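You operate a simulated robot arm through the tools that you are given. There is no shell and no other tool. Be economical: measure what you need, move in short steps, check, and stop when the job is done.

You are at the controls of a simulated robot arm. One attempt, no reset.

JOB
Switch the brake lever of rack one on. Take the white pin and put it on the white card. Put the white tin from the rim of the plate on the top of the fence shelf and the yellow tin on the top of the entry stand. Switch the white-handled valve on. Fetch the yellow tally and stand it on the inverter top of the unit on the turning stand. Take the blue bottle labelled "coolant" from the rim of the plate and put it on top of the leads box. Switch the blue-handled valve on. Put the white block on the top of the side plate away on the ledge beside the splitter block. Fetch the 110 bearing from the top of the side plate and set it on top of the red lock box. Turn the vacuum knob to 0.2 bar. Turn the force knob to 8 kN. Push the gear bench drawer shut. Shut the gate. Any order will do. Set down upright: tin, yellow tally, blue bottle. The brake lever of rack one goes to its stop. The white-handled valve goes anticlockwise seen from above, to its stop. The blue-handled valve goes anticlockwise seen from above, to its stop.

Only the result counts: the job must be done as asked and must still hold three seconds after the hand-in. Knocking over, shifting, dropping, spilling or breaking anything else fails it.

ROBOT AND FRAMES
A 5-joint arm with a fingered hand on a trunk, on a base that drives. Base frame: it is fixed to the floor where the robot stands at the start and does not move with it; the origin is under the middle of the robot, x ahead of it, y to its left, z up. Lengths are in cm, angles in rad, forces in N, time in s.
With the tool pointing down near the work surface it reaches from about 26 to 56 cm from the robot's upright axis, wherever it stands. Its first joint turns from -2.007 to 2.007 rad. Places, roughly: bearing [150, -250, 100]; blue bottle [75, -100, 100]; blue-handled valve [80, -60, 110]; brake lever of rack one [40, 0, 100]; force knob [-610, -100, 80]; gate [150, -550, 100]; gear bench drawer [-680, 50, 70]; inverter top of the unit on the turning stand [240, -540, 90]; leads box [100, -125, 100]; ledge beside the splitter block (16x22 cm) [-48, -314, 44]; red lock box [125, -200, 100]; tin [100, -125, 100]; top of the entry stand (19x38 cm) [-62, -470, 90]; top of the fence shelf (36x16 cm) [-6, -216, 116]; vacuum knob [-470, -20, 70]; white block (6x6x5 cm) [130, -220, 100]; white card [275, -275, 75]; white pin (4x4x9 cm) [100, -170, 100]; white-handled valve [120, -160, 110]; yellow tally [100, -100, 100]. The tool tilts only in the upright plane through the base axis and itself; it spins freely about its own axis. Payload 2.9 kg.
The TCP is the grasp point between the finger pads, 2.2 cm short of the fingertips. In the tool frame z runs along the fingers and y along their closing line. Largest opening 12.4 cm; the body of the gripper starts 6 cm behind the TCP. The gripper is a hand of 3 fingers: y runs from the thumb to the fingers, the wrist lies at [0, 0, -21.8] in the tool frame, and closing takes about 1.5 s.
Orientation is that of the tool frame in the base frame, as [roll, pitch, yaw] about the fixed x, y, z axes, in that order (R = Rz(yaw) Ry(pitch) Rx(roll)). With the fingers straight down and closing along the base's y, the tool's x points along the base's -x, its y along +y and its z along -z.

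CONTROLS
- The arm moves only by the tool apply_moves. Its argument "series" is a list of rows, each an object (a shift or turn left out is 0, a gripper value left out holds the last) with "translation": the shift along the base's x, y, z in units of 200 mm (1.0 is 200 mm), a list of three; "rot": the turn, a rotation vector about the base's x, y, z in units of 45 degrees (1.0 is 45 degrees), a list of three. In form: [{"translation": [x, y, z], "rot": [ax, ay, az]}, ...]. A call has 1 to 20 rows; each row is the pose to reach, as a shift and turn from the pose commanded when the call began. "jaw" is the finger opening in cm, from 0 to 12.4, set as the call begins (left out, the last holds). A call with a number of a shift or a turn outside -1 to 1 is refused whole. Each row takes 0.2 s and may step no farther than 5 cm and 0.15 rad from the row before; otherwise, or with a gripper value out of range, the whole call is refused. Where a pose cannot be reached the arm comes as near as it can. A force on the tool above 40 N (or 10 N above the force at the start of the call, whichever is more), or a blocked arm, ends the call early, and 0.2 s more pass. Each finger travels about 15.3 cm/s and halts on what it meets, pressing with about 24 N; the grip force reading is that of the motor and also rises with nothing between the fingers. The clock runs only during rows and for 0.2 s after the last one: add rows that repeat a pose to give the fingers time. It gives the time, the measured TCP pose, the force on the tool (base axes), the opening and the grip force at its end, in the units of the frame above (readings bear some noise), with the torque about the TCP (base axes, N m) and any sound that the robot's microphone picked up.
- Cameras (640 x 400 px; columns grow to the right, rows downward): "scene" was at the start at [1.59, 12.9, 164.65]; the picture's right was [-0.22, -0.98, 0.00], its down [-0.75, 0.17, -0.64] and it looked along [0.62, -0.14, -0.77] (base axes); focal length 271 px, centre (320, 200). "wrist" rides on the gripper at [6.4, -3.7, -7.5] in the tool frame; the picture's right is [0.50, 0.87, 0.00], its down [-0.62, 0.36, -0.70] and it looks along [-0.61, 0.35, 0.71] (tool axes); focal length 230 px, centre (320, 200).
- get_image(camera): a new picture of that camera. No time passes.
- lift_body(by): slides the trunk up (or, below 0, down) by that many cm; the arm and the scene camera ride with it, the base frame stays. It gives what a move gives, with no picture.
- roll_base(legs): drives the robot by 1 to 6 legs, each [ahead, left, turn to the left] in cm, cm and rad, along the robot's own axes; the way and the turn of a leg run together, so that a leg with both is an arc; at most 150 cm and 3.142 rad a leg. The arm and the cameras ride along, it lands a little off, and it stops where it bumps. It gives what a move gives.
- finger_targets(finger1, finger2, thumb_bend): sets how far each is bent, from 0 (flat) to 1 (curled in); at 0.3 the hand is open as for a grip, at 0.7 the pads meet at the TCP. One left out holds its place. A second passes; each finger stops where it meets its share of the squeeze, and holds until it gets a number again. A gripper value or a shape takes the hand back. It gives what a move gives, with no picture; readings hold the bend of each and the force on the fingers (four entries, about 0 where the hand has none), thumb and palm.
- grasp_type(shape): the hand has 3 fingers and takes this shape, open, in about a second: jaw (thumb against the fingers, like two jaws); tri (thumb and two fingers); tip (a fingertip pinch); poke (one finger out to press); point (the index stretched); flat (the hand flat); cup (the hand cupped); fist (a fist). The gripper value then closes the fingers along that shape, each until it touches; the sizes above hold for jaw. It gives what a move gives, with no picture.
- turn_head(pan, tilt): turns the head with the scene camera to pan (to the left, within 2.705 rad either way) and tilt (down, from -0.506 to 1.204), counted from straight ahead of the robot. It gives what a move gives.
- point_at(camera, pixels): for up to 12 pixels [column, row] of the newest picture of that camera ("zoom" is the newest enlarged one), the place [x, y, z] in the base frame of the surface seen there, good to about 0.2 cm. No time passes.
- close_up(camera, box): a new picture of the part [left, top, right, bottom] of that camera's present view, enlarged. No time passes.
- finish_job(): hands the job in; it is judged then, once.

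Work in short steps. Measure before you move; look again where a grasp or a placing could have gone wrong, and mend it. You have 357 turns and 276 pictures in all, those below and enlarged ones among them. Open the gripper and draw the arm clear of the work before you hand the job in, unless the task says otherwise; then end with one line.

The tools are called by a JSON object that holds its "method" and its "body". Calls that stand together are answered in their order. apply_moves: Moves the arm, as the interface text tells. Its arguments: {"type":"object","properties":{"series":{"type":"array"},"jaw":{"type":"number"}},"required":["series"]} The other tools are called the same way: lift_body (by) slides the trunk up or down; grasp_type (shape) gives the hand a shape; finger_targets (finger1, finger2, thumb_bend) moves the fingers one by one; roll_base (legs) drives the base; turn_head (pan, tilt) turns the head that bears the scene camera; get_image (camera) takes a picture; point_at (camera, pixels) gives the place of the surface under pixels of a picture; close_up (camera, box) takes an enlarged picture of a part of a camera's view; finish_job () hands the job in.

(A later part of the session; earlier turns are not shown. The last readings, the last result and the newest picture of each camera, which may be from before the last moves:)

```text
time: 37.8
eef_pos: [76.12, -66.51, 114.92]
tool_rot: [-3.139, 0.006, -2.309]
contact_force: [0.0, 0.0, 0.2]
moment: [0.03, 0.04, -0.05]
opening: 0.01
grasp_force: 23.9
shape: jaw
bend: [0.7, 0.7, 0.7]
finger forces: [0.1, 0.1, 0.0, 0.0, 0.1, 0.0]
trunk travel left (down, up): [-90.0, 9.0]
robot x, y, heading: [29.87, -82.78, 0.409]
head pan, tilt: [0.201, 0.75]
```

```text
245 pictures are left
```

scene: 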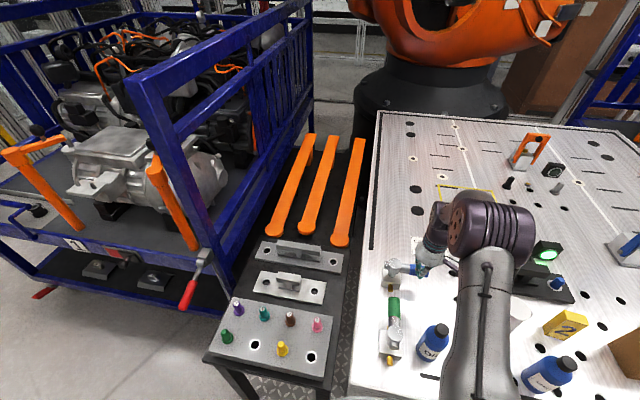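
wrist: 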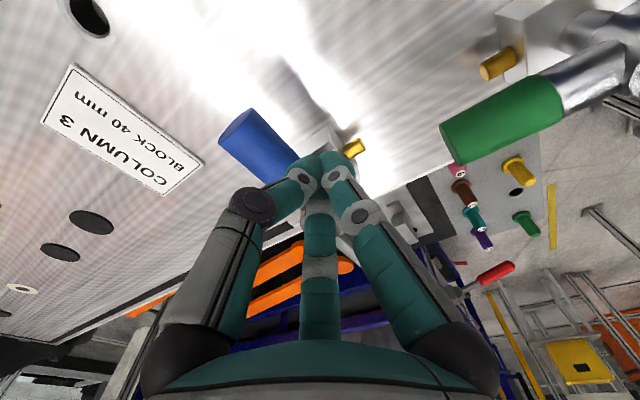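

Fingertip is about 3.9 cm on the near side of the handle. Descend to z≈108.7 and push along the arc.

{"method": "apply_moves", "body": {"series": [{"translation": [0, 0, -0.15]}, {"translation": [0, 0, -0.3]}, {"translation": [0.05, 0.015, -0.3]}, {"translation": [0.11, 0.035, -0.3]}, {"translation": [0.17, 0.05, -0.3]}, {"translation": [0.23, 0.085, -0.3]}]}}

{"method": "close_up", "body": {"camera": "scene", "box": [370, 220, 470, 300]}}

```text
time: 39.2
eef_pos: [80.92, -64.77, 108.96]
tool_rot: [-3.138, 0.004, -2.311]
contact_force: [-0.5, -1.0, 0.8]
moment: [-0.02, -0.01, -0.02]
opening: 0.0
grasp_force: 24.2
shape: jaw
bend: [0.7, 0.7, 0.7]
finger forces: [0.0, 0.5, 0.0, 0.0, 0.0, 0.0]
trunk travel left (down, up): [-90.0, 9.0]
robot x, y, heading: [30.12, -83.43, 0.417]
head pan, tilt: [0.201, 0.75]
```

```text
5.00 times, centred on (420, 260) of scene
```

zoom: 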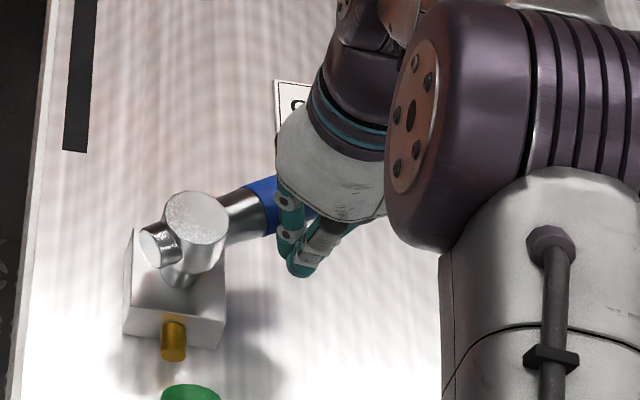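

The handle is turning. Continue the arc with some outward tilt for reach.

{"method": "apply_moves", "body": {"series": [{"translation": [0.05, 0.04, 0], "rot": [0.04, -0.1, 0]}, {"translation": [0.095, 0.08, 0], "rot": [0.08, -0.19, 0]}, {"translation": [0.13, 0.13, 0], "rot": [0.12, -0.28, 0]}, {"translation": [0.155, 0.19, 0], "rot": [0.15, -0.36, 0]}, {"translation": [0.17, 0.25, 0], "rot": [0.16, -0.39, 0]}, {"translation": [0.18, 0.315, 0], "rot": [0.16, -0.39, 0]}, {"translation": [0.175, 0.37, 0], "rot": [0.16, -0.39, 0]}, {"translation": [0.165, 0.42, 0], "rot": [0.16, -0.39, 0]}]}}

{"method": "close_up", "body": {"camera": "scene", "box": [370, 220, 470, 300]}}

```text
time: 41.0
eef_pos: [84.85, -58.37, 108.94]
tool_rot: [-3.016, 0.311, -2.302]
contact_force: [7.9, -28.2, 5.7]
moment: [0.02, -0.05, -0.05]
opening: 0.02
grasp_force: 23.9
shape: jaw
bend: [0.7, 0.7, 0.7]
finger forces: [0.0, 29.6, 0.0, 0.1, 0.0, 0.0]
out of reach, approached as far as the arm can: row 7, 8
trunk travel left (down, up): [-90.0, 9.0]
robot x, y, heading: [30.06, -83.34, 0.403]
head pan, tilt: [0.201, 0.75]
stopped in row 8: the force on the tool passed its limit at 43 N (the readings are from after the stop); the commanded pose is now the measured one
```

```text
5.00 times, centred on (420, 260) of scene
```

zoom: 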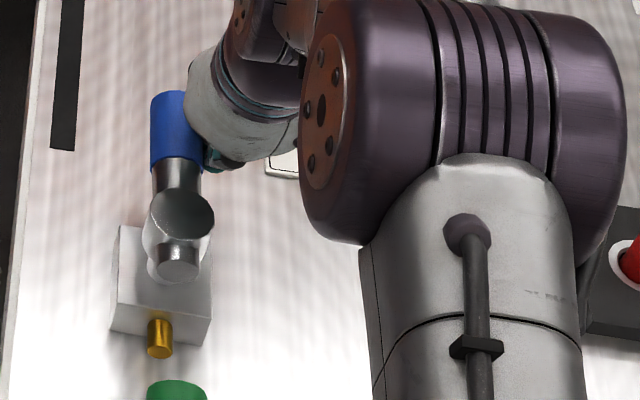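

The handle is perpendicular and blocked at 43 N: at its stop. Retract and look at the bottles/tins.

{"method": "apply_moves", "body": {"series": [{"translation": [0.04, -0.1, 0], "rot": [-0.04, 0.1, 0]}, {"translation": [0, -0.15, 0.2], "rot": [-0.08, 0.19, 0]}, {"translation": [-0.05, -0.2, 0.4], "rot": [-0.12, 0.28, 0]}, {"translation": [-0.2, -0.2, 0.6], "rot": [-0.16, 0.39, 0]}, {"translation": [-0.4, -0.2, 0.7], "rot": [-0.16, 0.39, 0]}, {"translation": [-0.6, -0.2, 0.8], "rot": [-0.16, 0.39, 0]}, {"translation": [-0.8, -0.2, 0.9], "rot": [-0.16, 0.39, 0]}, {"translation": [-1.0, -0.2, 0.95], "rot": [-0.16, 0.39, 0]}], "jaw": 12.4}}

{"method": "turn_head", "body": {"pan": -0.5, "tilt": 0.75}}

{"method": "get_image", "body": {"camera": "scene"}}

```text
time: 42.8
eef_pos: [64.11, -61.64, 128.09]
tool_rot: [-3.139, 0.006, -2.317]
contact_force: [-0.4, -0.2, -0.1]
moment: [0.03, 0.01, 0.01]
opening: 12.4
grasp_force: 0.0
shape: jaw
bend: [0.3, 0.3, 0.3]
finger forces: [0.0, 0.0, 0.0, 0.0, 0.0, 0.0]
trunk travel left (down, up): [-90.0, 9.0]
robot x, y, heading: [30.17, -83.32, 0.408]
head pan, tilt: [0.201, 0.75]
```

```text
time: 43.9
eef_pos: [64.35, -61.48, 128.04]
tool_rot: [-3.139, 0.004, -2.317]
contact_force: [-0.4, 0.1, -0.1]
moment: [0.02, -0.02, 0.01]
opening: 12.36
grasp_force: 0.0
shape: jaw
bend: [0.3, 0.3, 0.3]
finger forces: [0.1, 0.0, 0.0, 0.0, 0.0, 0.0]
trunk travel left (down, up): [-90.0, 9.0]
robot x, y, heading: [29.91, -83.09, 0.406]
head pan, tilt: [-0.499, 0.75]
```

```text
242 pictures are left
```

scene: 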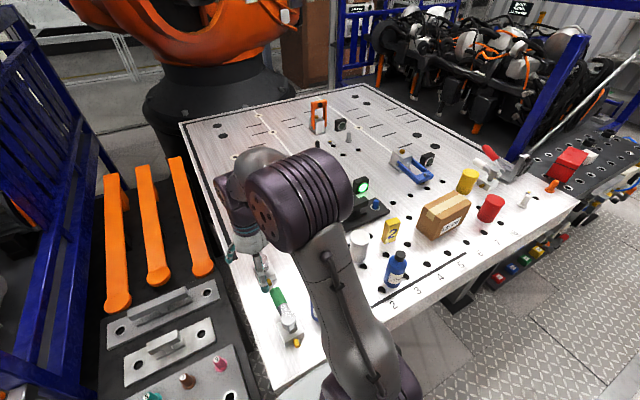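

Enlarge the objects region for labels.

{"method": "close_up", "body": {"camera": "scene", "box": [340, 150, 580, 300]}}

{"method": "close_up", "body": {"camera": "scene", "box": [370, 240, 420, 290]}}

{"method": "close_up", "body": {"camera": "scene", "box": [440, 130, 640, 255]}}

```text
2.67 times, centred on (460, 225) of scene
```

zoom: 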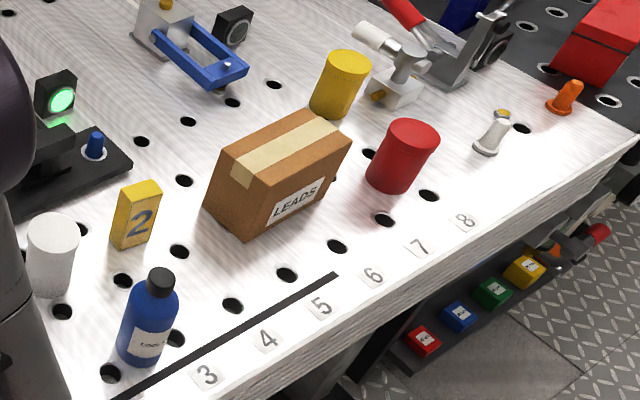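

```text
8.00 times, centred on (395, 265) of scene
```

zoom: 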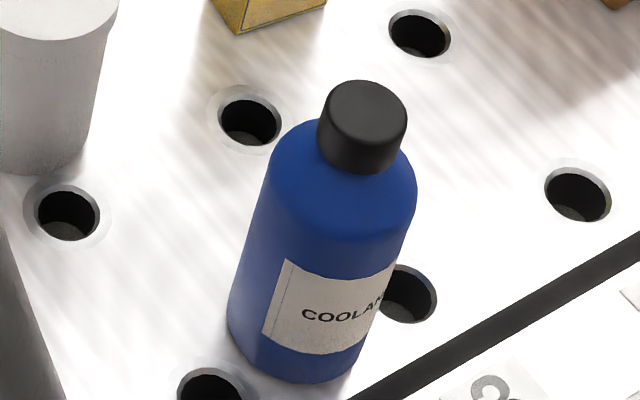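

```text
3.20 times, centred on (540, 192) of scene
```

zoom: 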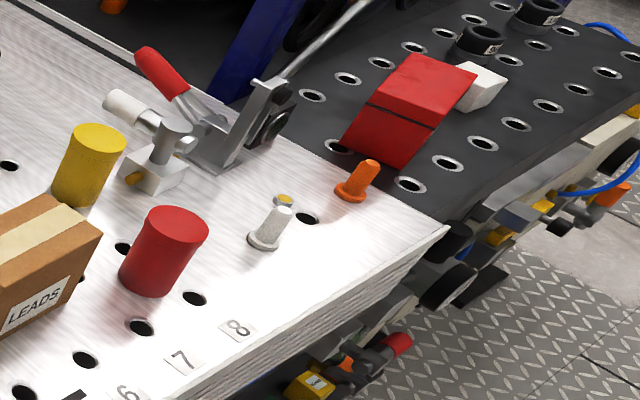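

The bottle at scene (396,268) is "COOLANT"; the box reads LEADS. I measure bottle, box top, tins, tally and pin.

{"method": "point_at", "body": {"camera": "scene", "pixels": [[400, 253], [394, 270], [386, 272], [403, 272], [425, 208], [459, 192], [469, 203], [438, 220], [447, 206], [358, 233], [393, 220], [391, 232]]}}

{"method": "point_at", "body": {"camera": "scene", "pixels": [[468, 172], [468, 183], [492, 200], [525, 196], [523, 204], [527, 192], [479, 162], [496, 175], [568, 160], [590, 157], [589, 144], [605, 135]]}}

```text
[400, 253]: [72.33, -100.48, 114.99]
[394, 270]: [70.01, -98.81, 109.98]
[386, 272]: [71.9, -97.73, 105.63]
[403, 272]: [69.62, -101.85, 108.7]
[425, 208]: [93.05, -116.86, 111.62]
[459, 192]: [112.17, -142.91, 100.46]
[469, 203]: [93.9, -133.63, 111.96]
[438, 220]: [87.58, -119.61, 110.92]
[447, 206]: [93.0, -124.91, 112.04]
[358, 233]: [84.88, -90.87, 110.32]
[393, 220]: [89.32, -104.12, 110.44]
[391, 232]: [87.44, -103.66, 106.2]
```

```text
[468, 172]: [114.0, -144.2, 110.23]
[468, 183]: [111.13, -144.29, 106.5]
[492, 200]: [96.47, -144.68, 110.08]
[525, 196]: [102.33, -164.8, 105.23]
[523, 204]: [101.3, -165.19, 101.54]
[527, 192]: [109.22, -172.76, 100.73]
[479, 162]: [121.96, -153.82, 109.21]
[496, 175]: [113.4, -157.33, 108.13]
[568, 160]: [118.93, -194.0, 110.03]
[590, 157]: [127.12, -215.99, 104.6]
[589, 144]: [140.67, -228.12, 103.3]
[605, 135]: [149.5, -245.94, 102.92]
```

Objects located: bottle centre ≈(72,-100), top 115; box top centre (93,-125,112). The hand evidently closes with three fingers at 120°. Drive 42 cm to the right along the table.

{"method": "roll_base", "body": {"legs": [[0, -40, 0]]}}

{"method": "turn_head", "body": {"pan": 0.0, "tilt": 0.8}}

{"method": "get_image", "body": {"camera": "scene"}}

```text
time: 46.4
eef_pos: [80.57, -98.62, 127.91]
tool_rot: [-3.14, 0.005, -2.314]
contact_force: [0.9, -0.2, 0.5]
moment: [0.0, -0.02, -0.02]
opening: 12.38
grasp_force: 0.0
shape: jaw
bend: [0.3, 0.3, 0.3]
finger forces: [0.1, 0.0, 0.0, 0.0, 0.1, 0.0]
trunk travel left (down, up): [-90.0, 9.0]
robot x, y, heading: [46.6, -120.47, 0.41]
head pan, tilt: [-0.499, 0.75]
```

```text
time: 47.3
eef_pos: [80.48, -98.59, 128.02]
tool_rot: [-3.14, 0.006, -2.314]
contact_force: [-0.2, 0.2, 0.6]
moment: [0.01, 0.02, 0.02]
opening: 12.39
grasp_force: 0.1
shape: jaw
bend: [0.3, 0.3, 0.3]
finger forces: [0.0, 0.1, 0.1, 0.0, 0.0, 0.0]
trunk travel left (down, up): [-90.0, 9.0]
robot x, y, heading: [46.1, -120.22, 0.414]
head pan, tilt: [0.0, 0.799]
```

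```text
238 pictures are left
```

scene: 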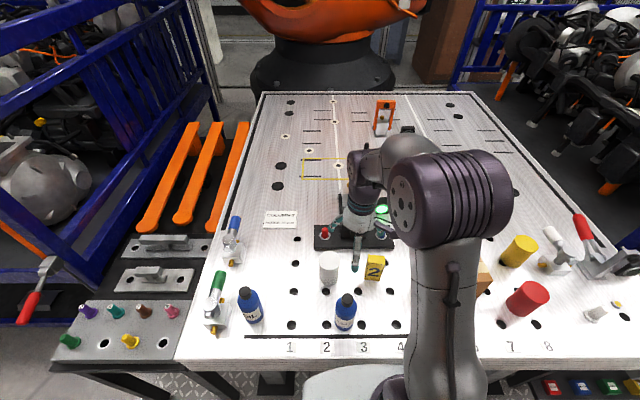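

Check both bottle labels, and measure the bottle from here.

{"method": "close_up", "body": {"camera": "scene", "box": [230, 245, 390, 345]}}

{"method": "point_at", "body": {"camera": "zoom", "pixels": [[462, 203], [445, 235], [480, 235], [462, 270], [430, 290], [492, 290], [460, 330], [395, 50], [375, 80], [415, 80], [585, 75], [570, 90]]}}

```text
4.00 times, centred on (310, 295) of scene
```

zoom: 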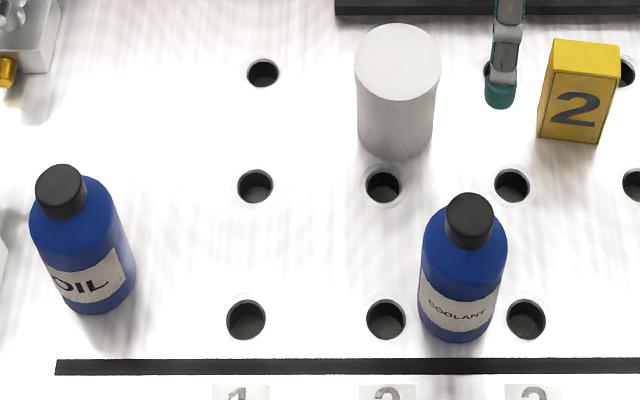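

```text
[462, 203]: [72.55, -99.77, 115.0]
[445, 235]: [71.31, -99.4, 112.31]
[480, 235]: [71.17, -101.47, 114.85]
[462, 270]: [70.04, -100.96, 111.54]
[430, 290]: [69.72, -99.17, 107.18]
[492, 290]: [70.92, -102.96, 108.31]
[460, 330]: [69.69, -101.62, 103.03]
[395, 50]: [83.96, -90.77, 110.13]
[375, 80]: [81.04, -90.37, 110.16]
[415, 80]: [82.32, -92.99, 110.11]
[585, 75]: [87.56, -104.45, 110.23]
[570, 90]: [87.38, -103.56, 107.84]
```

Coolant bottle confirmed at centre (72.2,-100.3). Move above it and descend to TCP z≈110.

{"method": "apply_moves", "body": {"series": [{"translation": [-0.2, -0.04, 0]}, {"translation": [-0.415, -0.085, 0]}, {"translation": [-0.415, -0.085, -0.2]}, {"translation": [-0.415, -0.085, -0.4]}, {"translation": [-0.415, -0.085, -0.55]}]}}

{"method": "get_image", "body": {"camera": "wrist"}}

```text
time: 48.5
eef_pos: [72.33, -100.38, 116.87]
tool_rot: [-3.141, 0.004, -2.313]
contact_force: [-0.6, 0.7, -0.5]
moment: [0.0, -0.04, 0.03]
opening: 12.38
grasp_force: 0.0
shape: jaw
bend: [0.3, 0.3, 0.3]
finger forces: [0.0, 0.1, 0.1, 0.0, 0.1, 0.0]
trunk travel left (down, up): [-90.0, 9.0]
robot x, y, heading: [45.92, -120.46, 0.416]
head pan, tilt: [0.0, 0.799]
```

```text
236 pictures are left
```

wrist: 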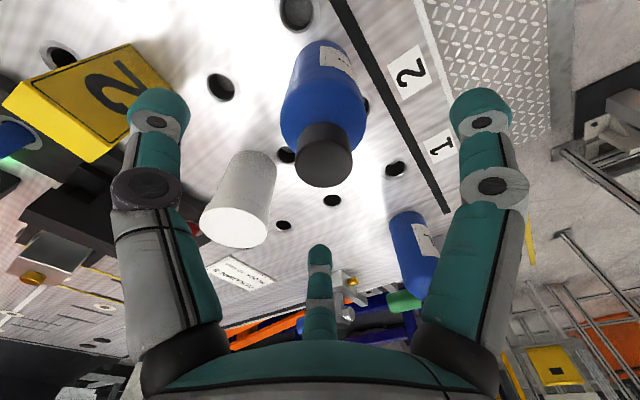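

Bottle cap is centred between the fingers. Descend to z 110 and close.

{"method": "apply_moves", "body": {"series": [{"translation": [0, 0, -0.17]}, {"translation": [0, 0, -0.345]}]}}

{"method": "apply_moves", "body": {"series": [{}, {}, {}, {}, {}, {}], "jaw": 4}}

{"method": "get_image", "body": {"camera": "wrist"}}

```text
time: 49.1
eef_pos: [72.16, -100.22, 109.91]
tool_rot: [-3.141, 0.003, -2.313]
contact_force: [-0.1, 0.8, -0.4]
moment: [-0.03, -0.01, -0.01]
opening: 12.39
grasp_force: 0.1
shape: jaw
bend: [0.3, 0.3, 0.3]
finger forces: [0.0, 0.0, 0.0, 0.1, 0.1, 0.1]
trunk travel left (down, up): [-90.0, 9.0]
robot x, y, heading: [46.44, -120.14, 0.415]
head pan, tilt: [0.0, 0.799]
```

```text
time: 50.5
eef_pos: [72.05, -100.23, 110.09]
tool_rot: [3.141, 0.005, -2.312]
contact_force: [-0.5, 0.4, -0.3]
moment: [-0.01, 0.02, 0.0]
opening: 4.93
grasp_force: 23.8
shape: jaw
bend: [0.77, 0.77, 0.7]
finger forces: [20.8, 20.5, 0.0, 0.0, 22.5, 0.0]
trunk travel left (down, up): [-90.0, 9.0]
robot x, y, heading: [46.31, -120.26, 0.41]
head pan, tilt: [0.0, 0.799]
```

```text
235 pictures are left
```

wrist: 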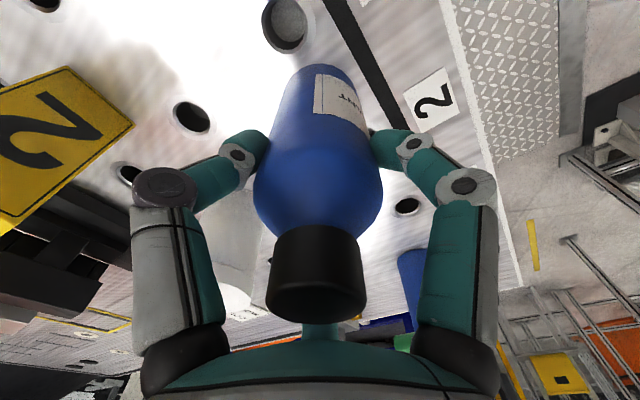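

Bottle gripped at 3 fingers (~20 N each). Lift 17 cm and carry over toward the LEADS box.

{"method": "apply_moves", "body": {"series": [{"translation": [0, 0, 0.1]}, {"translation": [0, 0, 0.3]}, {"translation": [0, 0, 0.5]}, {"translation": [0, 0, 0.7]}, {"translation": [0, 0, 0.87]}, {"translation": [0.13, -0.15, 0.87]}, {"translation": [0.26, -0.3, 0.87]}, {"translation": [0.39, -0.46, 0.87]}, {"translation": [0.52, -0.62, 0.87]}]}}

{"method": "apply_moves", "body": {"series": [{"translation": [0.13, -0.15, 0]}, {"translation": [0.26, -0.3, 0]}, {"translation": [0.39, -0.46, 0]}, {"translation": [0.525, -0.62, 0]}, {"translation": [0.525, -0.62, 0]}]}}

{"method": "turn_head", "body": {"pan": -0.5, "tilt": 0.85}}

{"method": "get_image", "body": {"camera": "scene"}}

{"method": "get_image", "body": {"camera": "wrist"}}

```text
time: 52.5
eef_pos: [82.89, -112.78, 127.3]
tool_rot: [-3.14, 0.003, -2.312]
contact_force: [-0.7, 0.4, -2.6]
moment: [0.04, -0.01, 0.0]
opening: 4.9
grasp_force: 24.0
shape: jaw
bend: [0.77, 0.77, 0.7]
finger forces: [21.0, 20.6, 0.0, 0.0, 23.9, 0.0]
trunk travel left (down, up): [-90.0, 9.0]
robot x, y, heading: [46.55, -120.32, 0.412]
head pan, tilt: [0.0, 0.799]
```

```text
time: 53.7
eef_pos: [93.69, -124.91, 127.54]
tool_rot: [-3.138, 0.003, -2.312]
contact_force: [0.5, -0.7, -2.4]
moment: [0.02, -0.01, -0.02]
opening: 4.92
grasp_force: 24.6
shape: jaw
bend: [0.77, 0.77, 0.7]
finger forces: [21.4, 20.5, 0.0, 0.0, 24.3, 0.1]
trunk travel left (down, up): [-90.0, 9.0]
robot x, y, heading: [46.08, -120.29, 0.411]
head pan, tilt: [0.0, 0.799]
```

```text
time: 54.7
eef_pos: [93.81, -124.96, 127.48]
tool_rot: [-3.14, 0.001, -2.311]
contact_force: [0.1, 0.3, -2.6]
moment: [0.01, -0.02, 0.02]
opening: 4.93
grasp_force: 24.2
shape: jaw
bend: [0.77, 0.77, 0.7]
finger forces: [21.3, 20.5, 0.1, 0.0, 24.3, 0.0]
trunk travel left (down, up): [-90.0, 9.0]
robot x, y, heading: [46.33, -120.11, 0.412]
head pan, tilt: [-0.499, 0.85]
```

```text
234 pictures are left
```

scene: 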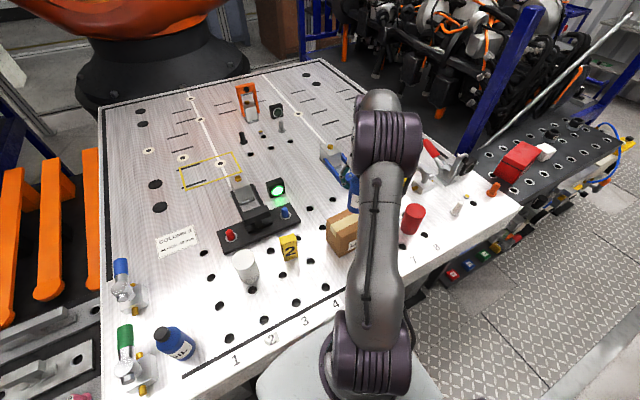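

```text
233 pictures are left
```

wrist: 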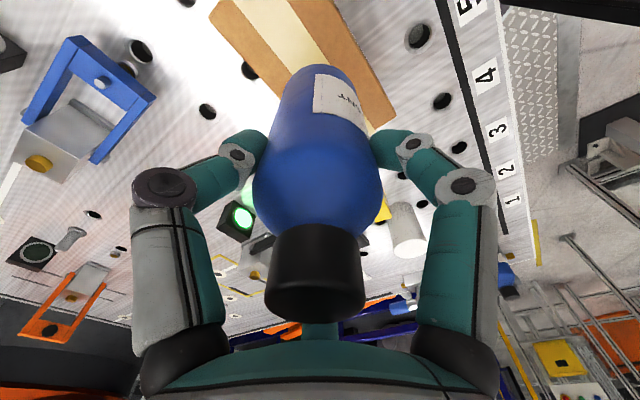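

I measure the box's top from the wrist view to check centring.

{"method": "point_at", "body": {"camera": "wrist", "pixels": [[216, 8], [240, 50], [262, 80], [335, 5], [365, 60], [390, 118], [290, 20], [300, 45], [375, 128], [255, 90]]}}

```text
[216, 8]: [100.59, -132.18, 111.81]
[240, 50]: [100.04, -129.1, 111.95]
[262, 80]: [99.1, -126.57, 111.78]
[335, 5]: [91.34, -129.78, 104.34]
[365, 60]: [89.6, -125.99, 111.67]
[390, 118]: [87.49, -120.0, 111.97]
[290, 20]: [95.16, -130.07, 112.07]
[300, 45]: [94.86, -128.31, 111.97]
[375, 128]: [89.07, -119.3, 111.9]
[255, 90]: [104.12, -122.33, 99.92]
```

Box centre computed (93.5,-125.0); the TCP is there. Lower to just touching.

{"method": "apply_moves", "body": {"series": [{"translation": [0, 0, -0.12]}, {"translation": [0, 0, -0.22]}, {"translation": [0, 0, -0.25]}, {"translation": [0, 0, -0.265]}, {"translation": [0, 0, -0.27]}]}}

```text
time: 55.9
eef_pos: [93.34, -125.22, 122.01]
tool_rot: [-3.138, 0.0, -2.312]
contact_force: [0.5, -0.2, -2.5]
moment: [0.01, -0.03, -0.01]
opening: 4.93
grasp_force: 23.3
shape: jaw
bend: [0.77, 0.77, 0.7]
finger forces: [21.4, 20.2, 0.0, 0.1, 24.6, 0.1]
trunk travel left (down, up): [-90.0, 9.0]
robot x, y, heading: [46.5, -120.15, 0.415]
head pan, tilt: [-0.499, 0.85]
```

Force is still only the weight, so it isn't down yet; lower in very small steps until the force changes.

{"method": "apply_moves", "body": {"series": [{"translation": [0, 0, -0.006]}, {"translation": [0, 0, -0.012]}, {"translation": [0, 0, -0.018]}]}}

{"method": "close_up", "body": {"camera": "scene", "box": [310, 160, 390, 260]}}

```text
time: 56.7
eef_pos: [93.18, -125.24, 121.89]
tool_rot: [-3.135, 0.004, -2.312]
contact_force: [3.8, 1.4, 19.0]
moment: [-0.14, -0.16, -0.01]
opening: 4.96
grasp_force: 24.5
shape: jaw
bend: [0.78, 0.78, 0.7]
finger forces: [23.2, 22.8, 0.1, 0.0, 27.7, 0.0]
trunk travel left (down, up): [-90.0, 9.0]
robot x, y, heading: [46.35, -120.35, 0.413]
head pan, tilt: [-0.499, 0.85]
```

```text
4.00 times, centred on (350, 210) of scene
```

zoom: 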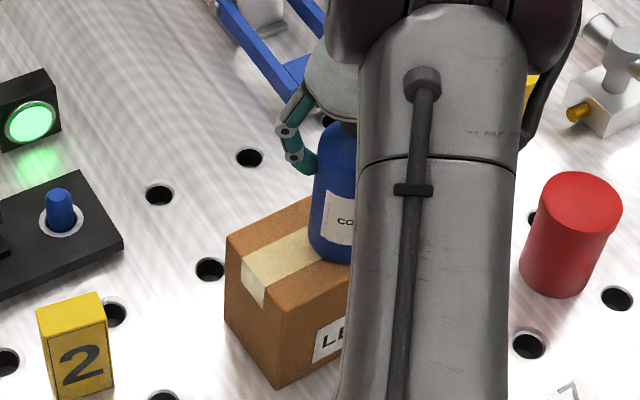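

Bottle stands on the box. Ease up slightly, open, then lift straight up.

{"method": "apply_moves", "body": {"series": [{"translation": [0, 0, 0.006]}, {"translation": [0, 0, 0.006]}]}}

{"method": "apply_moves", "body": {"series": [{}, {}, {}, {}], "jaw": 12}}

{"method": "apply_moves", "body": {"series": [{"translation": [0, 0, 0.2]}, {"translation": [0, 0, 0.4]}, {"translation": [0, 0, 0.6]}]}}

{"method": "get_image", "body": {"camera": "wrist"}}

```text
time: 57.3
eef_pos: [93.07, -125.2, 121.87]
tool_rot: [-3.138, 0.002, -2.312]
contact_force: [3.1, 0.9, 15.0]
moment: [-0.17, -0.16, 0.01]
opening: 4.97
grasp_force: 24.1
shape: jaw
bend: [0.78, 0.78, 0.7]
finger forces: [23.6, 22.5, 0.0, 0.1, 27.2, 0.1]
trunk travel left (down, up): [-90.0, 9.0]
robot x, y, heading: [46.19, -120.45, 0.412]
head pan, tilt: [-0.499, 0.85]
```

```text
time: 58.3
eef_pos: [93.22, -125.2, 121.9]
tool_rot: [-3.138, 0.003, -2.312]
contact_force: [0.3, -0.6, -0.1]
moment: [0.02, 0.01, -0.05]
opening: 11.99
grasp_force: 0.1
shape: jaw
bend: [0.28, 0.28, 0.28]
finger forces: [0.0, 0.0, 0.0, 0.1, 0.1, 0.0]
trunk travel left (down, up): [-90.0, 9.0]
robot x, y, heading: [46.33, -120.3, 0.41]
head pan, tilt: [-0.499, 0.85]
```

```text
time: 59.1
eef_pos: [93.19, -125.11, 133.85]
tool_rot: [-3.139, 0.002, -2.312]
contact_force: [0.2, 0.2, 0.3]
moment: [-0.01, -0.01, -0.01]
opening: 11.99
grasp_force: 0.1
shape: jaw
bend: [0.28, 0.28, 0.28]
finger forces: [0.0, 0.1, 0.0, 0.1, 0.0, 0.0]
trunk travel left (down, up): [-90.0, 9.0]
robot x, y, heading: [46.09, -120.41, 0.412]
head pan, tilt: [-0.499, 0.85]
```

```text
231 pictures are left
```

wrist: 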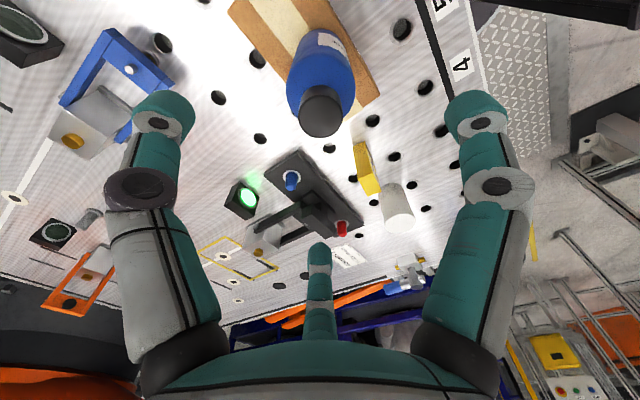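

Bottle stands upright on the box. Next the white tin: move over it (≈(83,-91.5)).

{"method": "apply_moves", "body": {"series": [{"translation": [-0.06, 0.21, 0]}, {"translation": [-0.12, 0.42, 0]}, {"translation": [-0.18, 0.63, 0]}, {"translation": [-0.25, 0.84, 0]}], "jaw": 11}}

{"method": "apply_moves", "body": {"series": [{"translation": [-0.06, 0.21, 0]}, {"translation": [-0.12, 0.42, 0]}, {"translation": [-0.18, 0.63, -0.1]}, {"translation": [-0.26, 0.84, -0.2]}, {"translation": [-0.26, 0.84, -0.4]}, {"translation": [-0.26, 0.84, -0.6]}]}}

{"method": "get_image", "body": {"camera": "wrist"}}

{"method": "point_at", "body": {"camera": "wrist", "pixels": [[320, 165], [300, 165], [340, 165], [320, 150], [320, 180], [320, 190]]}}

```text
time: 60.1
eef_pos: [88.41, -108.2, 134.05]
tool_rot: [-3.138, 0.005, -2.315]
contact_force: [-0.6, -0.1, -1.3]
moment: [-0.02, 0.0, -0.01]
opening: 11.01
grasp_force: 0.0
shape: jaw
bend: [0.26, 0.26, 0.35]
finger forces: [0.1, 0.0, 0.0, 0.0, 0.1, 0.1]
trunk travel left (down, up): [-90.0, 9.0]
robot x, y, heading: [46.62, -119.7, 0.414]
head pan, tilt: [-0.499, 0.85]
```

```text
time: 61.5
eef_pos: [82.94, -91.43, 122.01]
tool_rot: [3.141, 0.006, -2.314]
contact_force: [0.0, -0.8, 0.7]
moment: [0.03, 0.0, -0.02]
opening: 11.03
grasp_force: 0.0
shape: jaw
bend: [0.25, 0.25, 0.35]
finger forces: [0.1, 0.0, 0.0, 0.1, 0.1, 0.1]
trunk travel left (down, up): [-90.0, 9.0]
robot x, y, heading: [45.71, -120.33, 0.414]
head pan, tilt: [-0.499, 0.85]
```

```text
230 pictures are left
```

wrist: 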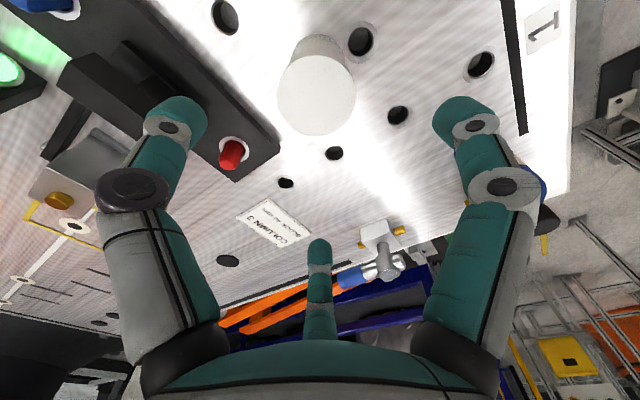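

```text
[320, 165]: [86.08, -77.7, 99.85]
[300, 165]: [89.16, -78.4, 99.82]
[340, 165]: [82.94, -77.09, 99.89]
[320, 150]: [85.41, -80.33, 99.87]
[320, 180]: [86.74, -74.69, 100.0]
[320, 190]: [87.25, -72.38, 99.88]
```

Tin top is at (317,95) in the wrist view; measure its rim.

{"method": "point_at", "body": {"camera": "wrist", "pixels": [[317, 95], [282, 95], [352, 92], [316, 60], [318, 132]]}}

```text
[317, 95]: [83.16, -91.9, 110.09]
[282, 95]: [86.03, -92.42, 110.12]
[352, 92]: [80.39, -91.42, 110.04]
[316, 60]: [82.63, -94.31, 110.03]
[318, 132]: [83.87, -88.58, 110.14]
```

Tin centre (83.2,-91.6), diameter ≈6. Descend to z 105.5 and close.

{"method": "apply_moves", "body": {"series": [{"translation": [0.012, -0.01, -0.2]}, {"translation": [0.012, -0.01, -0.4]}, {"translation": [0.012, -0.01, -0.6]}, {"translation": [0.012, -0.01, -0.82]}, {"translation": [0.012, -0.01, -0.82]}]}}

{"method": "apply_moves", "body": {"series": [{}, {}, {}, {}, {}, {}], "jaw": 4}}

{"method": "apply_moves", "body": {"series": [{"translation": [0, 0, 0.05]}, {"translation": [0, 0, 0.2]}, {"translation": [0, 0, 0.4]}, {"translation": [0, 0, 0.6]}, {"translation": [0, 0, 0.8]}, {"translation": [0, 0, 1.0]}]}}

{"method": "get_image", "body": {"camera": "wrist"}}

```text
time: 62.7
eef_pos: [83.16, -91.84, 105.62]
tool_rot: [-3.141, 0.006, -2.315]
contact_force: [0.0, 0.6, 0.1]
moment: [-0.02, 0.03, -0.01]
opening: 11.0
grasp_force: 0.0
shape: jaw
bend: [0.25, 0.25, 0.35]
finger forces: [0.0, 0.8, 0.0, 0.1, 0.0, 0.1]
trunk travel left (down, up): [-90.0, 9.0]
robot x, y, heading: [46.45, -120.47, 0.415]
head pan, tilt: [-0.499, 0.85]
```

```text
time: 64.1
eef_pos: [83.09, -91.75, 105.76]
tool_rot: [-3.141, 0.005, -2.312]
contact_force: [0.2, 0.0, 0.2]
moment: [-0.03, 0.01, 0.01]
opening: 5.47
grasp_force: 24.1
shape: jaw
bend: [0.4, 0.38, 0.7]
finger forces: [21.5, 23.3, 0.0, 0.1, 21.9, 0.0]
trunk travel left (down, up): [-90.0, 9.0]
robot x, y, heading: [46.41, -120.2, 0.419]
head pan, tilt: [-0.499, 0.85]
```

```text
time: 65.5
eef_pos: [83.08, -91.88, 125.6]
tool_rot: [3.141, 0.005, -2.312]
contact_force: [-0.1, 0.4, -3.3]
moment: [0.0, -0.01, 0.0]
opening: 5.44
grasp_force: 23.9
shape: jaw
bend: [0.4, 0.38, 0.7]
finger forces: [21.8, 23.5, 0.0, 0.1, 21.8, 0.0]
trunk travel left (down, up): [-90.0, 9.0]
robot x, y, heading: [46.54, -120.21, 0.412]
head pan, tilt: [-0.499, 0.85]
```

```text
229 pictures are left
```

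wrist: 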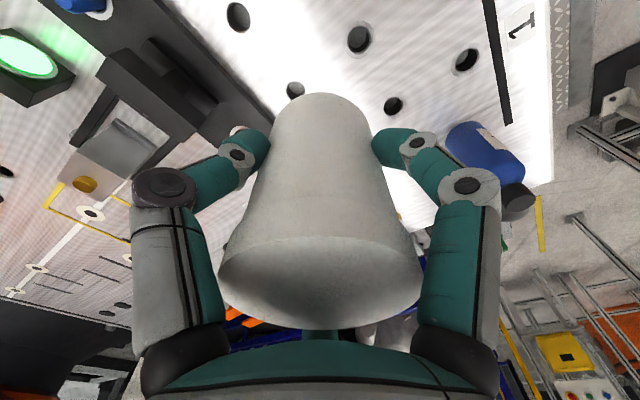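

Tin held. Look toward the fence shelf at (-6,-216).

{"method": "turn_head", "body": {"pan": -2.4, "tilt": 0.5}}

{"method": "get_image", "body": {"camera": "scene"}}

```text
time: 67.3
eef_pos: [83.11, -91.85, 125.57]
tool_rot: [3.141, 0.005, -2.314]
contact_force: [0.2, -0.1, -2.7]
moment: [0.0, 0.05, -0.03]
opening: 5.46
grasp_force: 24.0
shape: jaw
bend: [0.4, 0.38, 0.7]
finger forces: [21.7, 23.4, 0.1, 0.1, 21.9, 0.1]
trunk travel left (down, up): [-90.0, 9.0]
robot x, y, heading: [46.41, -120.06, 0.412]
head pan, tilt: [-2.4, 0.499]
```

```text
228 pictures are left
```

scene: 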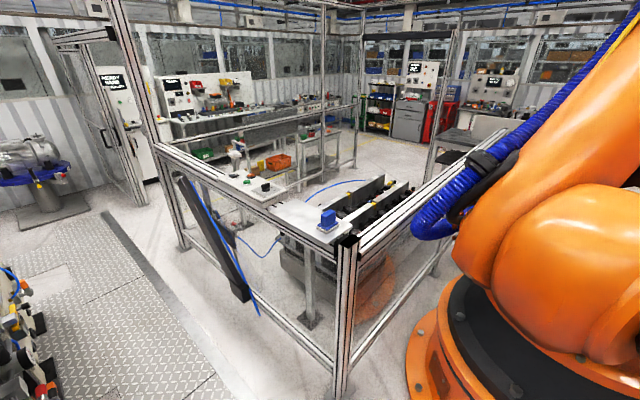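

Measure shelf candidates at (310,225), (245,185), fence posts and floor.

{"method": "point_at", "body": {"camera": "scene", "pixels": [[300, 215], [335, 235], [290, 205], [328, 218], [347, 242], [160, 150], [250, 190], [225, 175], [278, 192], [340, 390], [180, 240], [305, 240]]}}

{"method": "close_up", "body": {"camera": "scene", "box": [150, 120, 400, 276]}}

```text
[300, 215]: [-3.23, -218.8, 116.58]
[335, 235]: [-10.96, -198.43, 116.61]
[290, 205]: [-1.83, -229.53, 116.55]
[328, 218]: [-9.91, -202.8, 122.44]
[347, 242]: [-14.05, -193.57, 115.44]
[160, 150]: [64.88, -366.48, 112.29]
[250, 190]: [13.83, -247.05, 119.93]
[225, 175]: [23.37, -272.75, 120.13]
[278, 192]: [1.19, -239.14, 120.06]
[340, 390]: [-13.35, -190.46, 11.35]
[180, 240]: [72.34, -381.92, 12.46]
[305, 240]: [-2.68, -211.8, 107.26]
```

```text
2.56 times, centred on (275, 198) of scene
```

zoom: 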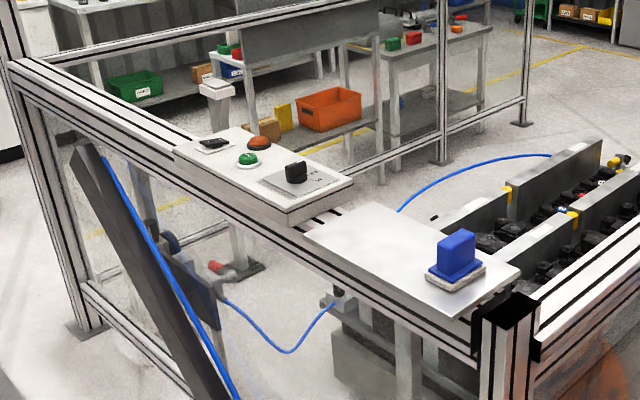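

Shelf plate at z 116.6 centre about (-5.5,-216), blue item at its near end. Check the leaning bar's foot and a clear spot.

{"method": "point_at", "body": {"camera": "scene", "pixels": [[240, 298], [185, 180], [258, 310], [215, 240]]}}

{"method": "point_at", "body": {"camera": "zoom", "pixels": [[305, 235], [360, 208], [515, 270], [460, 315], [380, 240], [430, 255], [370, 260], [410, 225], [430, 275], [485, 275], [455, 285], [400, 250]]}}

```text
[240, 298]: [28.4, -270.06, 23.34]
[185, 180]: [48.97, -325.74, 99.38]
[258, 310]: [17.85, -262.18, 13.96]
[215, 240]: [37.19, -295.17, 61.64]
```

```text
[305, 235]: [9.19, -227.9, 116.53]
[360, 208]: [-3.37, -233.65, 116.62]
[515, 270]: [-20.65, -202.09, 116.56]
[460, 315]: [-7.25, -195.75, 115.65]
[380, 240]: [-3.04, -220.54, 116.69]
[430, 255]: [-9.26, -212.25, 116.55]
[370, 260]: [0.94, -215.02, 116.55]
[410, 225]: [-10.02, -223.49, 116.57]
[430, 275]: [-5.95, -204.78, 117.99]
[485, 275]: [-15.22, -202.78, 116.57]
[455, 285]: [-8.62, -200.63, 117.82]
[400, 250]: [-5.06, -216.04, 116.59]
```

I check clearance to the orange robot's arm before driving.

{"method": "point_at", "body": {"camera": "scene", "pixels": [[420, 225], [480, 200], [500, 260], [415, 360], [600, 130], [560, 230]]}}

```text
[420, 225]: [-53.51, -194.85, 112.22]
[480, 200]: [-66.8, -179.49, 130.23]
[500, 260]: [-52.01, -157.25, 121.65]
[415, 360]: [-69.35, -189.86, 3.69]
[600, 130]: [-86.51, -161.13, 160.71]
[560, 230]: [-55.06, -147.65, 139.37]
```

Clear. Raise the trunk a little, back off, go right along the aisle and turn to face the shelf.

{"method": "lift_body", "body": {"by": 8}}

{"method": "roll_base", "body": {"legs": [[-39, 0, 0], [0, -70, 0], [0, 0, -3.14]]}}

{"method": "turn_head", "body": {"pan": -0.2, "tilt": 0.9}}

{"method": "get_image", "body": {"camera": "scene"}}

```text
time: 68.5
eef_pos: [83.26, -91.86, 133.63]
tool_rot: [-3.142, 0.007, -2.313]
contact_force: [-0.6, -0.7, -2.7]
moment: [-0.04, 0.0, 0.01]
opening: 5.48
grasp_force: 24.1
shape: jaw
bend: [0.4, 0.38, 0.7]
finger forces: [21.7, 23.5, 0.0, 0.0, 21.8, 0.1]
trunk travel left (down, up): [-98.0, 1.0]
robot x, y, heading: [46.37, -120.23, 0.41]
head pan, tilt: [-2.4, 0.499]
```

```text
time: 81.9
eef_pos: [0.92, -225.1, 133.62]
tool_rot: [3.141, 0.006, 0.754]
contact_force: [-0.3, 0.3, -3.7]
moment: [0.01, 0.0, -0.01]
opening: 5.42
grasp_force: 23.8
shape: jaw
bend: [0.41, 0.38, 0.7]
finger forces: [21.0, 23.7, 0.0, 0.0, 21.9, 0.0]
trunk travel left (down, up): [-98.0, 1.0]
robot x, y, heading: [39.58, -199.57, -2.801]
head pan, tilt: [-2.4, 0.499]
```

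```text
time: 83.9
eef_pos: [0.84, -225.1, 133.63]
tool_rot: [3.14, 0.004, 0.753]
contact_force: [0.5, -0.1, -3.7]
moment: [-0.02, -0.02, -0.01]
opening: 5.38
grasp_force: 24.0
shape: jaw
bend: [0.41, 0.38, 0.7]
finger forces: [21.0, 23.6, 0.0, 0.0, 21.9, 0.0]
trunk travel left (down, up): [-98.0, 1.0]
robot x, y, heading: [39.91, -199.45, -2.802]
head pan, tilt: [-0.201, 0.901]
```

```text
226 pictures are left
```

scene: 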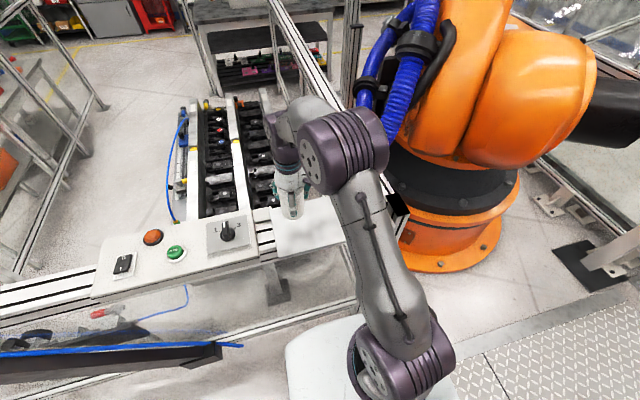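

Tin is above the shelf's panel-side end. Shift to (-3.8,-218.5) and lower toward z 123.

{"method": "apply_moves", "body": {"series": [{"translation": [-0.11, 0.16, 0]}, {"translation": [-0.23, 0.33, 0]}, {"translation": [-0.23, 0.33, -0.2]}, {"translation": [-0.23, 0.33, -0.4]}, {"translation": [-0.23, 0.33, -0.5]}]}}

{"method": "close_up", "body": {"camera": "scene", "box": [200, 130, 440, 280]}}

{"method": "get_image", "body": {"camera": "wrist"}}

```text
time: 85.1
eef_pos: [-3.85, -218.44, 123.55]
tool_rot: [-3.141, 0.005, 0.753]
contact_force: [-0.1, 0.1, -3.8]
moment: [0.01, -0.01, -0.01]
opening: 5.41
grasp_force: 23.9
shape: jaw
bend: [0.41, 0.38, 0.7]
finger forces: [21.1, 23.9, 0.0, 0.0, 22.1, 0.1]
trunk travel left (down, up): [-98.0, 1.0]
robot x, y, heading: [39.69, -199.63, -2.799]
head pan, tilt: [-0.201, 0.901]
```

```text
2.67 times, centred on (320, 205) of scene
```

zoom: 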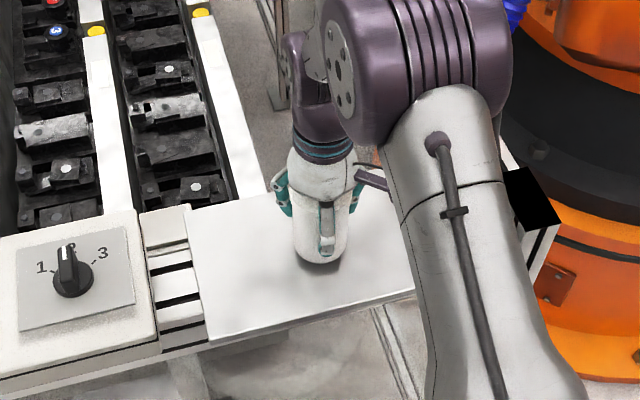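

```text
224 pictures are left
```

wrist: 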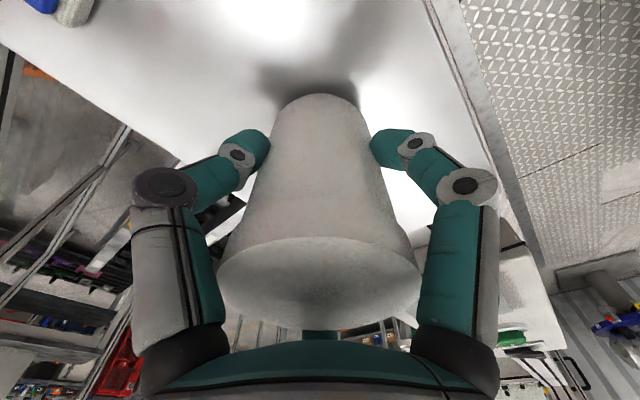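

Well inside the shelf plate. Lower the last ~1.3 cm.

{"method": "apply_moves", "body": {"series": [{"translation": [0, 0, -0.03]}, {"translation": [0, 0, -0.05]}, {"translation": [0, 0, -0.06]}, {"translation": [0, 0, -0.066]}]}}

```text
time: 86.1
eef_pos: [-3.75, -218.4, 122.27]
tool_rot: [-3.14, 0.004, 0.754]
contact_force: [0.8, -0.1, -4.1]
moment: [0.01, 0.0, -0.01]
opening: 5.4
grasp_force: 23.7
shape: jaw
bend: [0.41, 0.38, 0.7]
finger forces: [21.2, 24.0, 0.0, 0.0, 21.9, 0.0]
trunk travel left (down, up): [-98.0, 1.0]
robot x, y, heading: [39.71, -199.63, -2.805]
head pan, tilt: [-0.201, 0.901]
```

{"method": "apply_moves", "body": {"series": [{"translation": [0, 0, -0.006]}, {"translation": [0, 0, -0.012]}, {"translation": [0, 0, -0.018]}]}}

```text
time: 86.9
eef_pos: [-3.7, -218.45, 122.15]
tool_rot: [-3.137, 0.01, 0.754]
contact_force: [-3.1, -0.9, 15.2]
moment: [0.16, 0.05, 0.02]
opening: 5.45
grasp_force: 24.1
shape: jaw
bend: [0.77, 0.37, 0.7]
finger forces: [22.9, 28.9, 0.1, 0.0, 24.2, 0.0]
trunk travel left (down, up): [-98.0, 1.0]
robot x, y, heading: [39.71, -199.39, -2.801]
head pan, tilt: [-0.201, 0.901]
```

Contact felt (15 N up). Open and lift clear.

{"method": "apply_moves", "body": {"series": [{"translation": [0, 0, 0.004]}, {}, {}, {}, {}, {}], "jaw": 11}}

{"method": "apply_moves", "body": {"series": [{"translation": [0, 0, 0.2]}, {"translation": [0, 0, 0.4]}, {"translation": [0, 0, 0.6]}]}}

{"method": "get_image", "body": {"camera": "wrist"}}

```text
time: 88.3
eef_pos: [-3.67, -218.47, 122.0]
tool_rot: [-3.139, 0.005, 0.755]
contact_force: [0.2, -0.9, 0.8]
moment: [-0.03, -0.04, 0.06]
opening: 10.98
grasp_force: 0.0
shape: jaw
bend: [0.26, 0.25, 0.35]
finger forces: [0.1, 0.0, 0.0, 0.1, 0.1, 0.0]
trunk travel left (down, up): [-98.0, 1.0]
robot x, y, heading: [39.96, -199.63, -2.805]
head pan, tilt: [-0.201, 0.901]
```

```text
time: 89.1
eef_pos: [-3.77, -218.48, 134.02]
tool_rot: [-3.14, 0.004, 0.755]
contact_force: [-0.3, -1.0, 0.3]
moment: [-0.02, 0.01, 0.01]
opening: 10.98
grasp_force: 0.0
shape: jaw
bend: [0.25, 0.25, 0.35]
finger forces: [0.1, 0.1, 0.1, 0.1, 0.0, 0.0]
trunk travel left (down, up): [-98.0, 1.0]
robot x, y, heading: [39.81, -199.79, -2.808]
head pan, tilt: [-0.201, 0.901]
```

```text
223 pictures are left
```

wrist: 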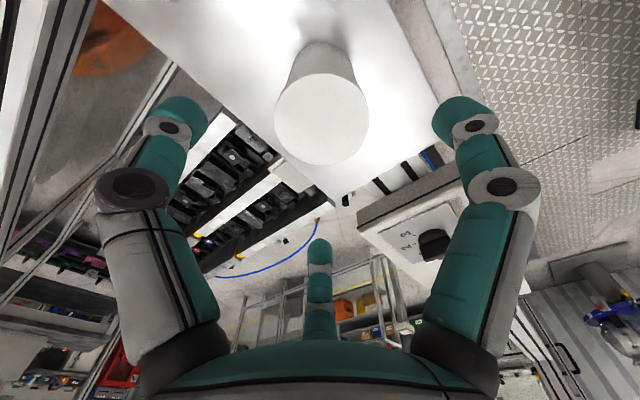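

Tin stands on the shelf. Now return to the table for the yellow tin: turn around, then move left and ahead.

{"method": "roll_base", "body": {"legs": [[0, 0, -3.06], [0, 21, 0], [36, 0, 0]]}}

{"method": "turn_head", "body": {"pan": -0.3, "tilt": 0.8}}

{"method": "get_image", "body": {"camera": "scene"}}

{"method": "get_image", "body": {"camera": "wrist"}}

```text
time: 99.9
eef_pos: [106.35, -142.77, 133.95]
tool_rot: [-3.14, 0.006, -2.302]
contact_force: [0.1, -0.3, 0.3]
moment: [0.04, 0.01, 0.01]
opening: 11.01
grasp_force: 0.1
shape: jaw
bend: [0.25, 0.25, 0.35]
finger forces: [0.1, 0.1, 0.0, 0.1, 0.0, 0.0]
trunk travel left (down, up): [-98.0, 1.0]
robot x, y, heading: [64.66, -165.05, 0.427]
head pan, tilt: [-0.201, 0.901]
```

```text
time: 100.5
eef_pos: [106.58, -142.72, 133.81]
tool_rot: [-3.139, 0.004, -2.301]
contact_force: [0.4, 0.2, 0.4]
moment: [-0.02, 0.03, 0.01]
opening: 11.0
grasp_force: 0.1
shape: jaw
bend: [0.25, 0.25, 0.35]
finger forces: [0.0, 0.0, 0.1, 0.1, 0.0, 0.0]
trunk travel left (down, up): [-98.0, 1.0]
robot x, y, heading: [64.89, -165.24, 0.42]
head pan, tilt: [-0.3, 0.799]
```

```text
222 pictures are left
```

scene: 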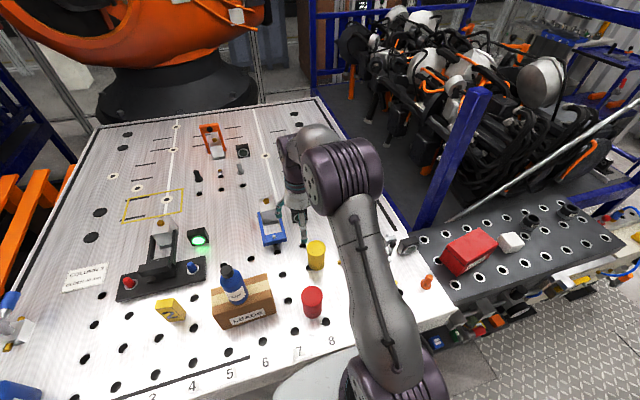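

```text
221 pictures are left
```

wrist: 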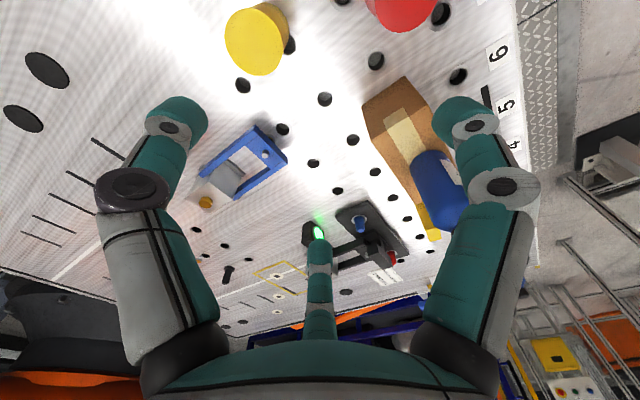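

Measure the yellow tin's top from the wrist view.

{"method": "point_at", "body": {"camera": "wrist", "pixels": [[256, 42], [229, 42], [284, 35], [255, 10], [256, 72]]}}

{"method": "point_at", "body": {"camera": "scene", "pixels": [[317, 250], [313, 298], [233, 270], [458, 246], [512, 240]]}}

```text
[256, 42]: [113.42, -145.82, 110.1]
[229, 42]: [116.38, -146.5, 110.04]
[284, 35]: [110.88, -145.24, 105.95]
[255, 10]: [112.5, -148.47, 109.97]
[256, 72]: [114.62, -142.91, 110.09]
```

```text
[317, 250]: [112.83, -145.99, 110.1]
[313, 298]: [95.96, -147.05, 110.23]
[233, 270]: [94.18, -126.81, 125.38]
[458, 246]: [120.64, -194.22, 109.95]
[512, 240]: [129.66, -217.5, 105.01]
```

Frame readings shifted by ~1.5 cm after driving, so I use fresh measurements: tin centre (113.4,-145.7). Move over and partly down.

{"method": "apply_moves", "body": {"series": [{"translation": [0.17, -0.075, 0]}, {"translation": [0.345, -0.15, 0]}, {"translation": [0.345, -0.15, -0.2]}, {"translation": [0.345, -0.15, -0.4]}, {"translation": [0.345, -0.15, -0.6]}, {"translation": [0.345, -0.15, -0.75]}]}}

{"method": "get_image", "body": {"camera": "wrist"}}

{"method": "point_at", "body": {"camera": "wrist", "pixels": [[320, 130], [300, 130], [340, 130], [320, 110], [320, 150]]}}

```text
time: 101.9
eef_pos: [113.34, -145.83, 118.98]
tool_rot: [-3.14, 0.003, -2.302]
contact_force: [0.6, 0.8, 0.3]
moment: [-0.04, 0.01, -0.04]
opening: 11.0
grasp_force: 0.1
shape: jaw
bend: [0.25, 0.25, 0.35]
finger forces: [0.0, 0.0, 0.1, 0.0, 0.0, 0.1]
trunk travel left (down, up): [-98.0, 1.0]
robot x, y, heading: [64.6, -165.13, 0.422]
head pan, tilt: [-0.3, 0.799]
```

```text
220 pictures are left
```

wrist: 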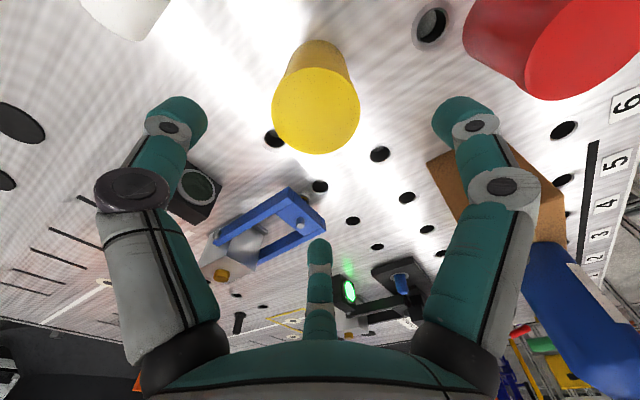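

```text
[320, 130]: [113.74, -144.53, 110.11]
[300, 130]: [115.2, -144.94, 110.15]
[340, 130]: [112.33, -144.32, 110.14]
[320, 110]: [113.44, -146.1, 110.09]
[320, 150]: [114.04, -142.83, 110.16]
```

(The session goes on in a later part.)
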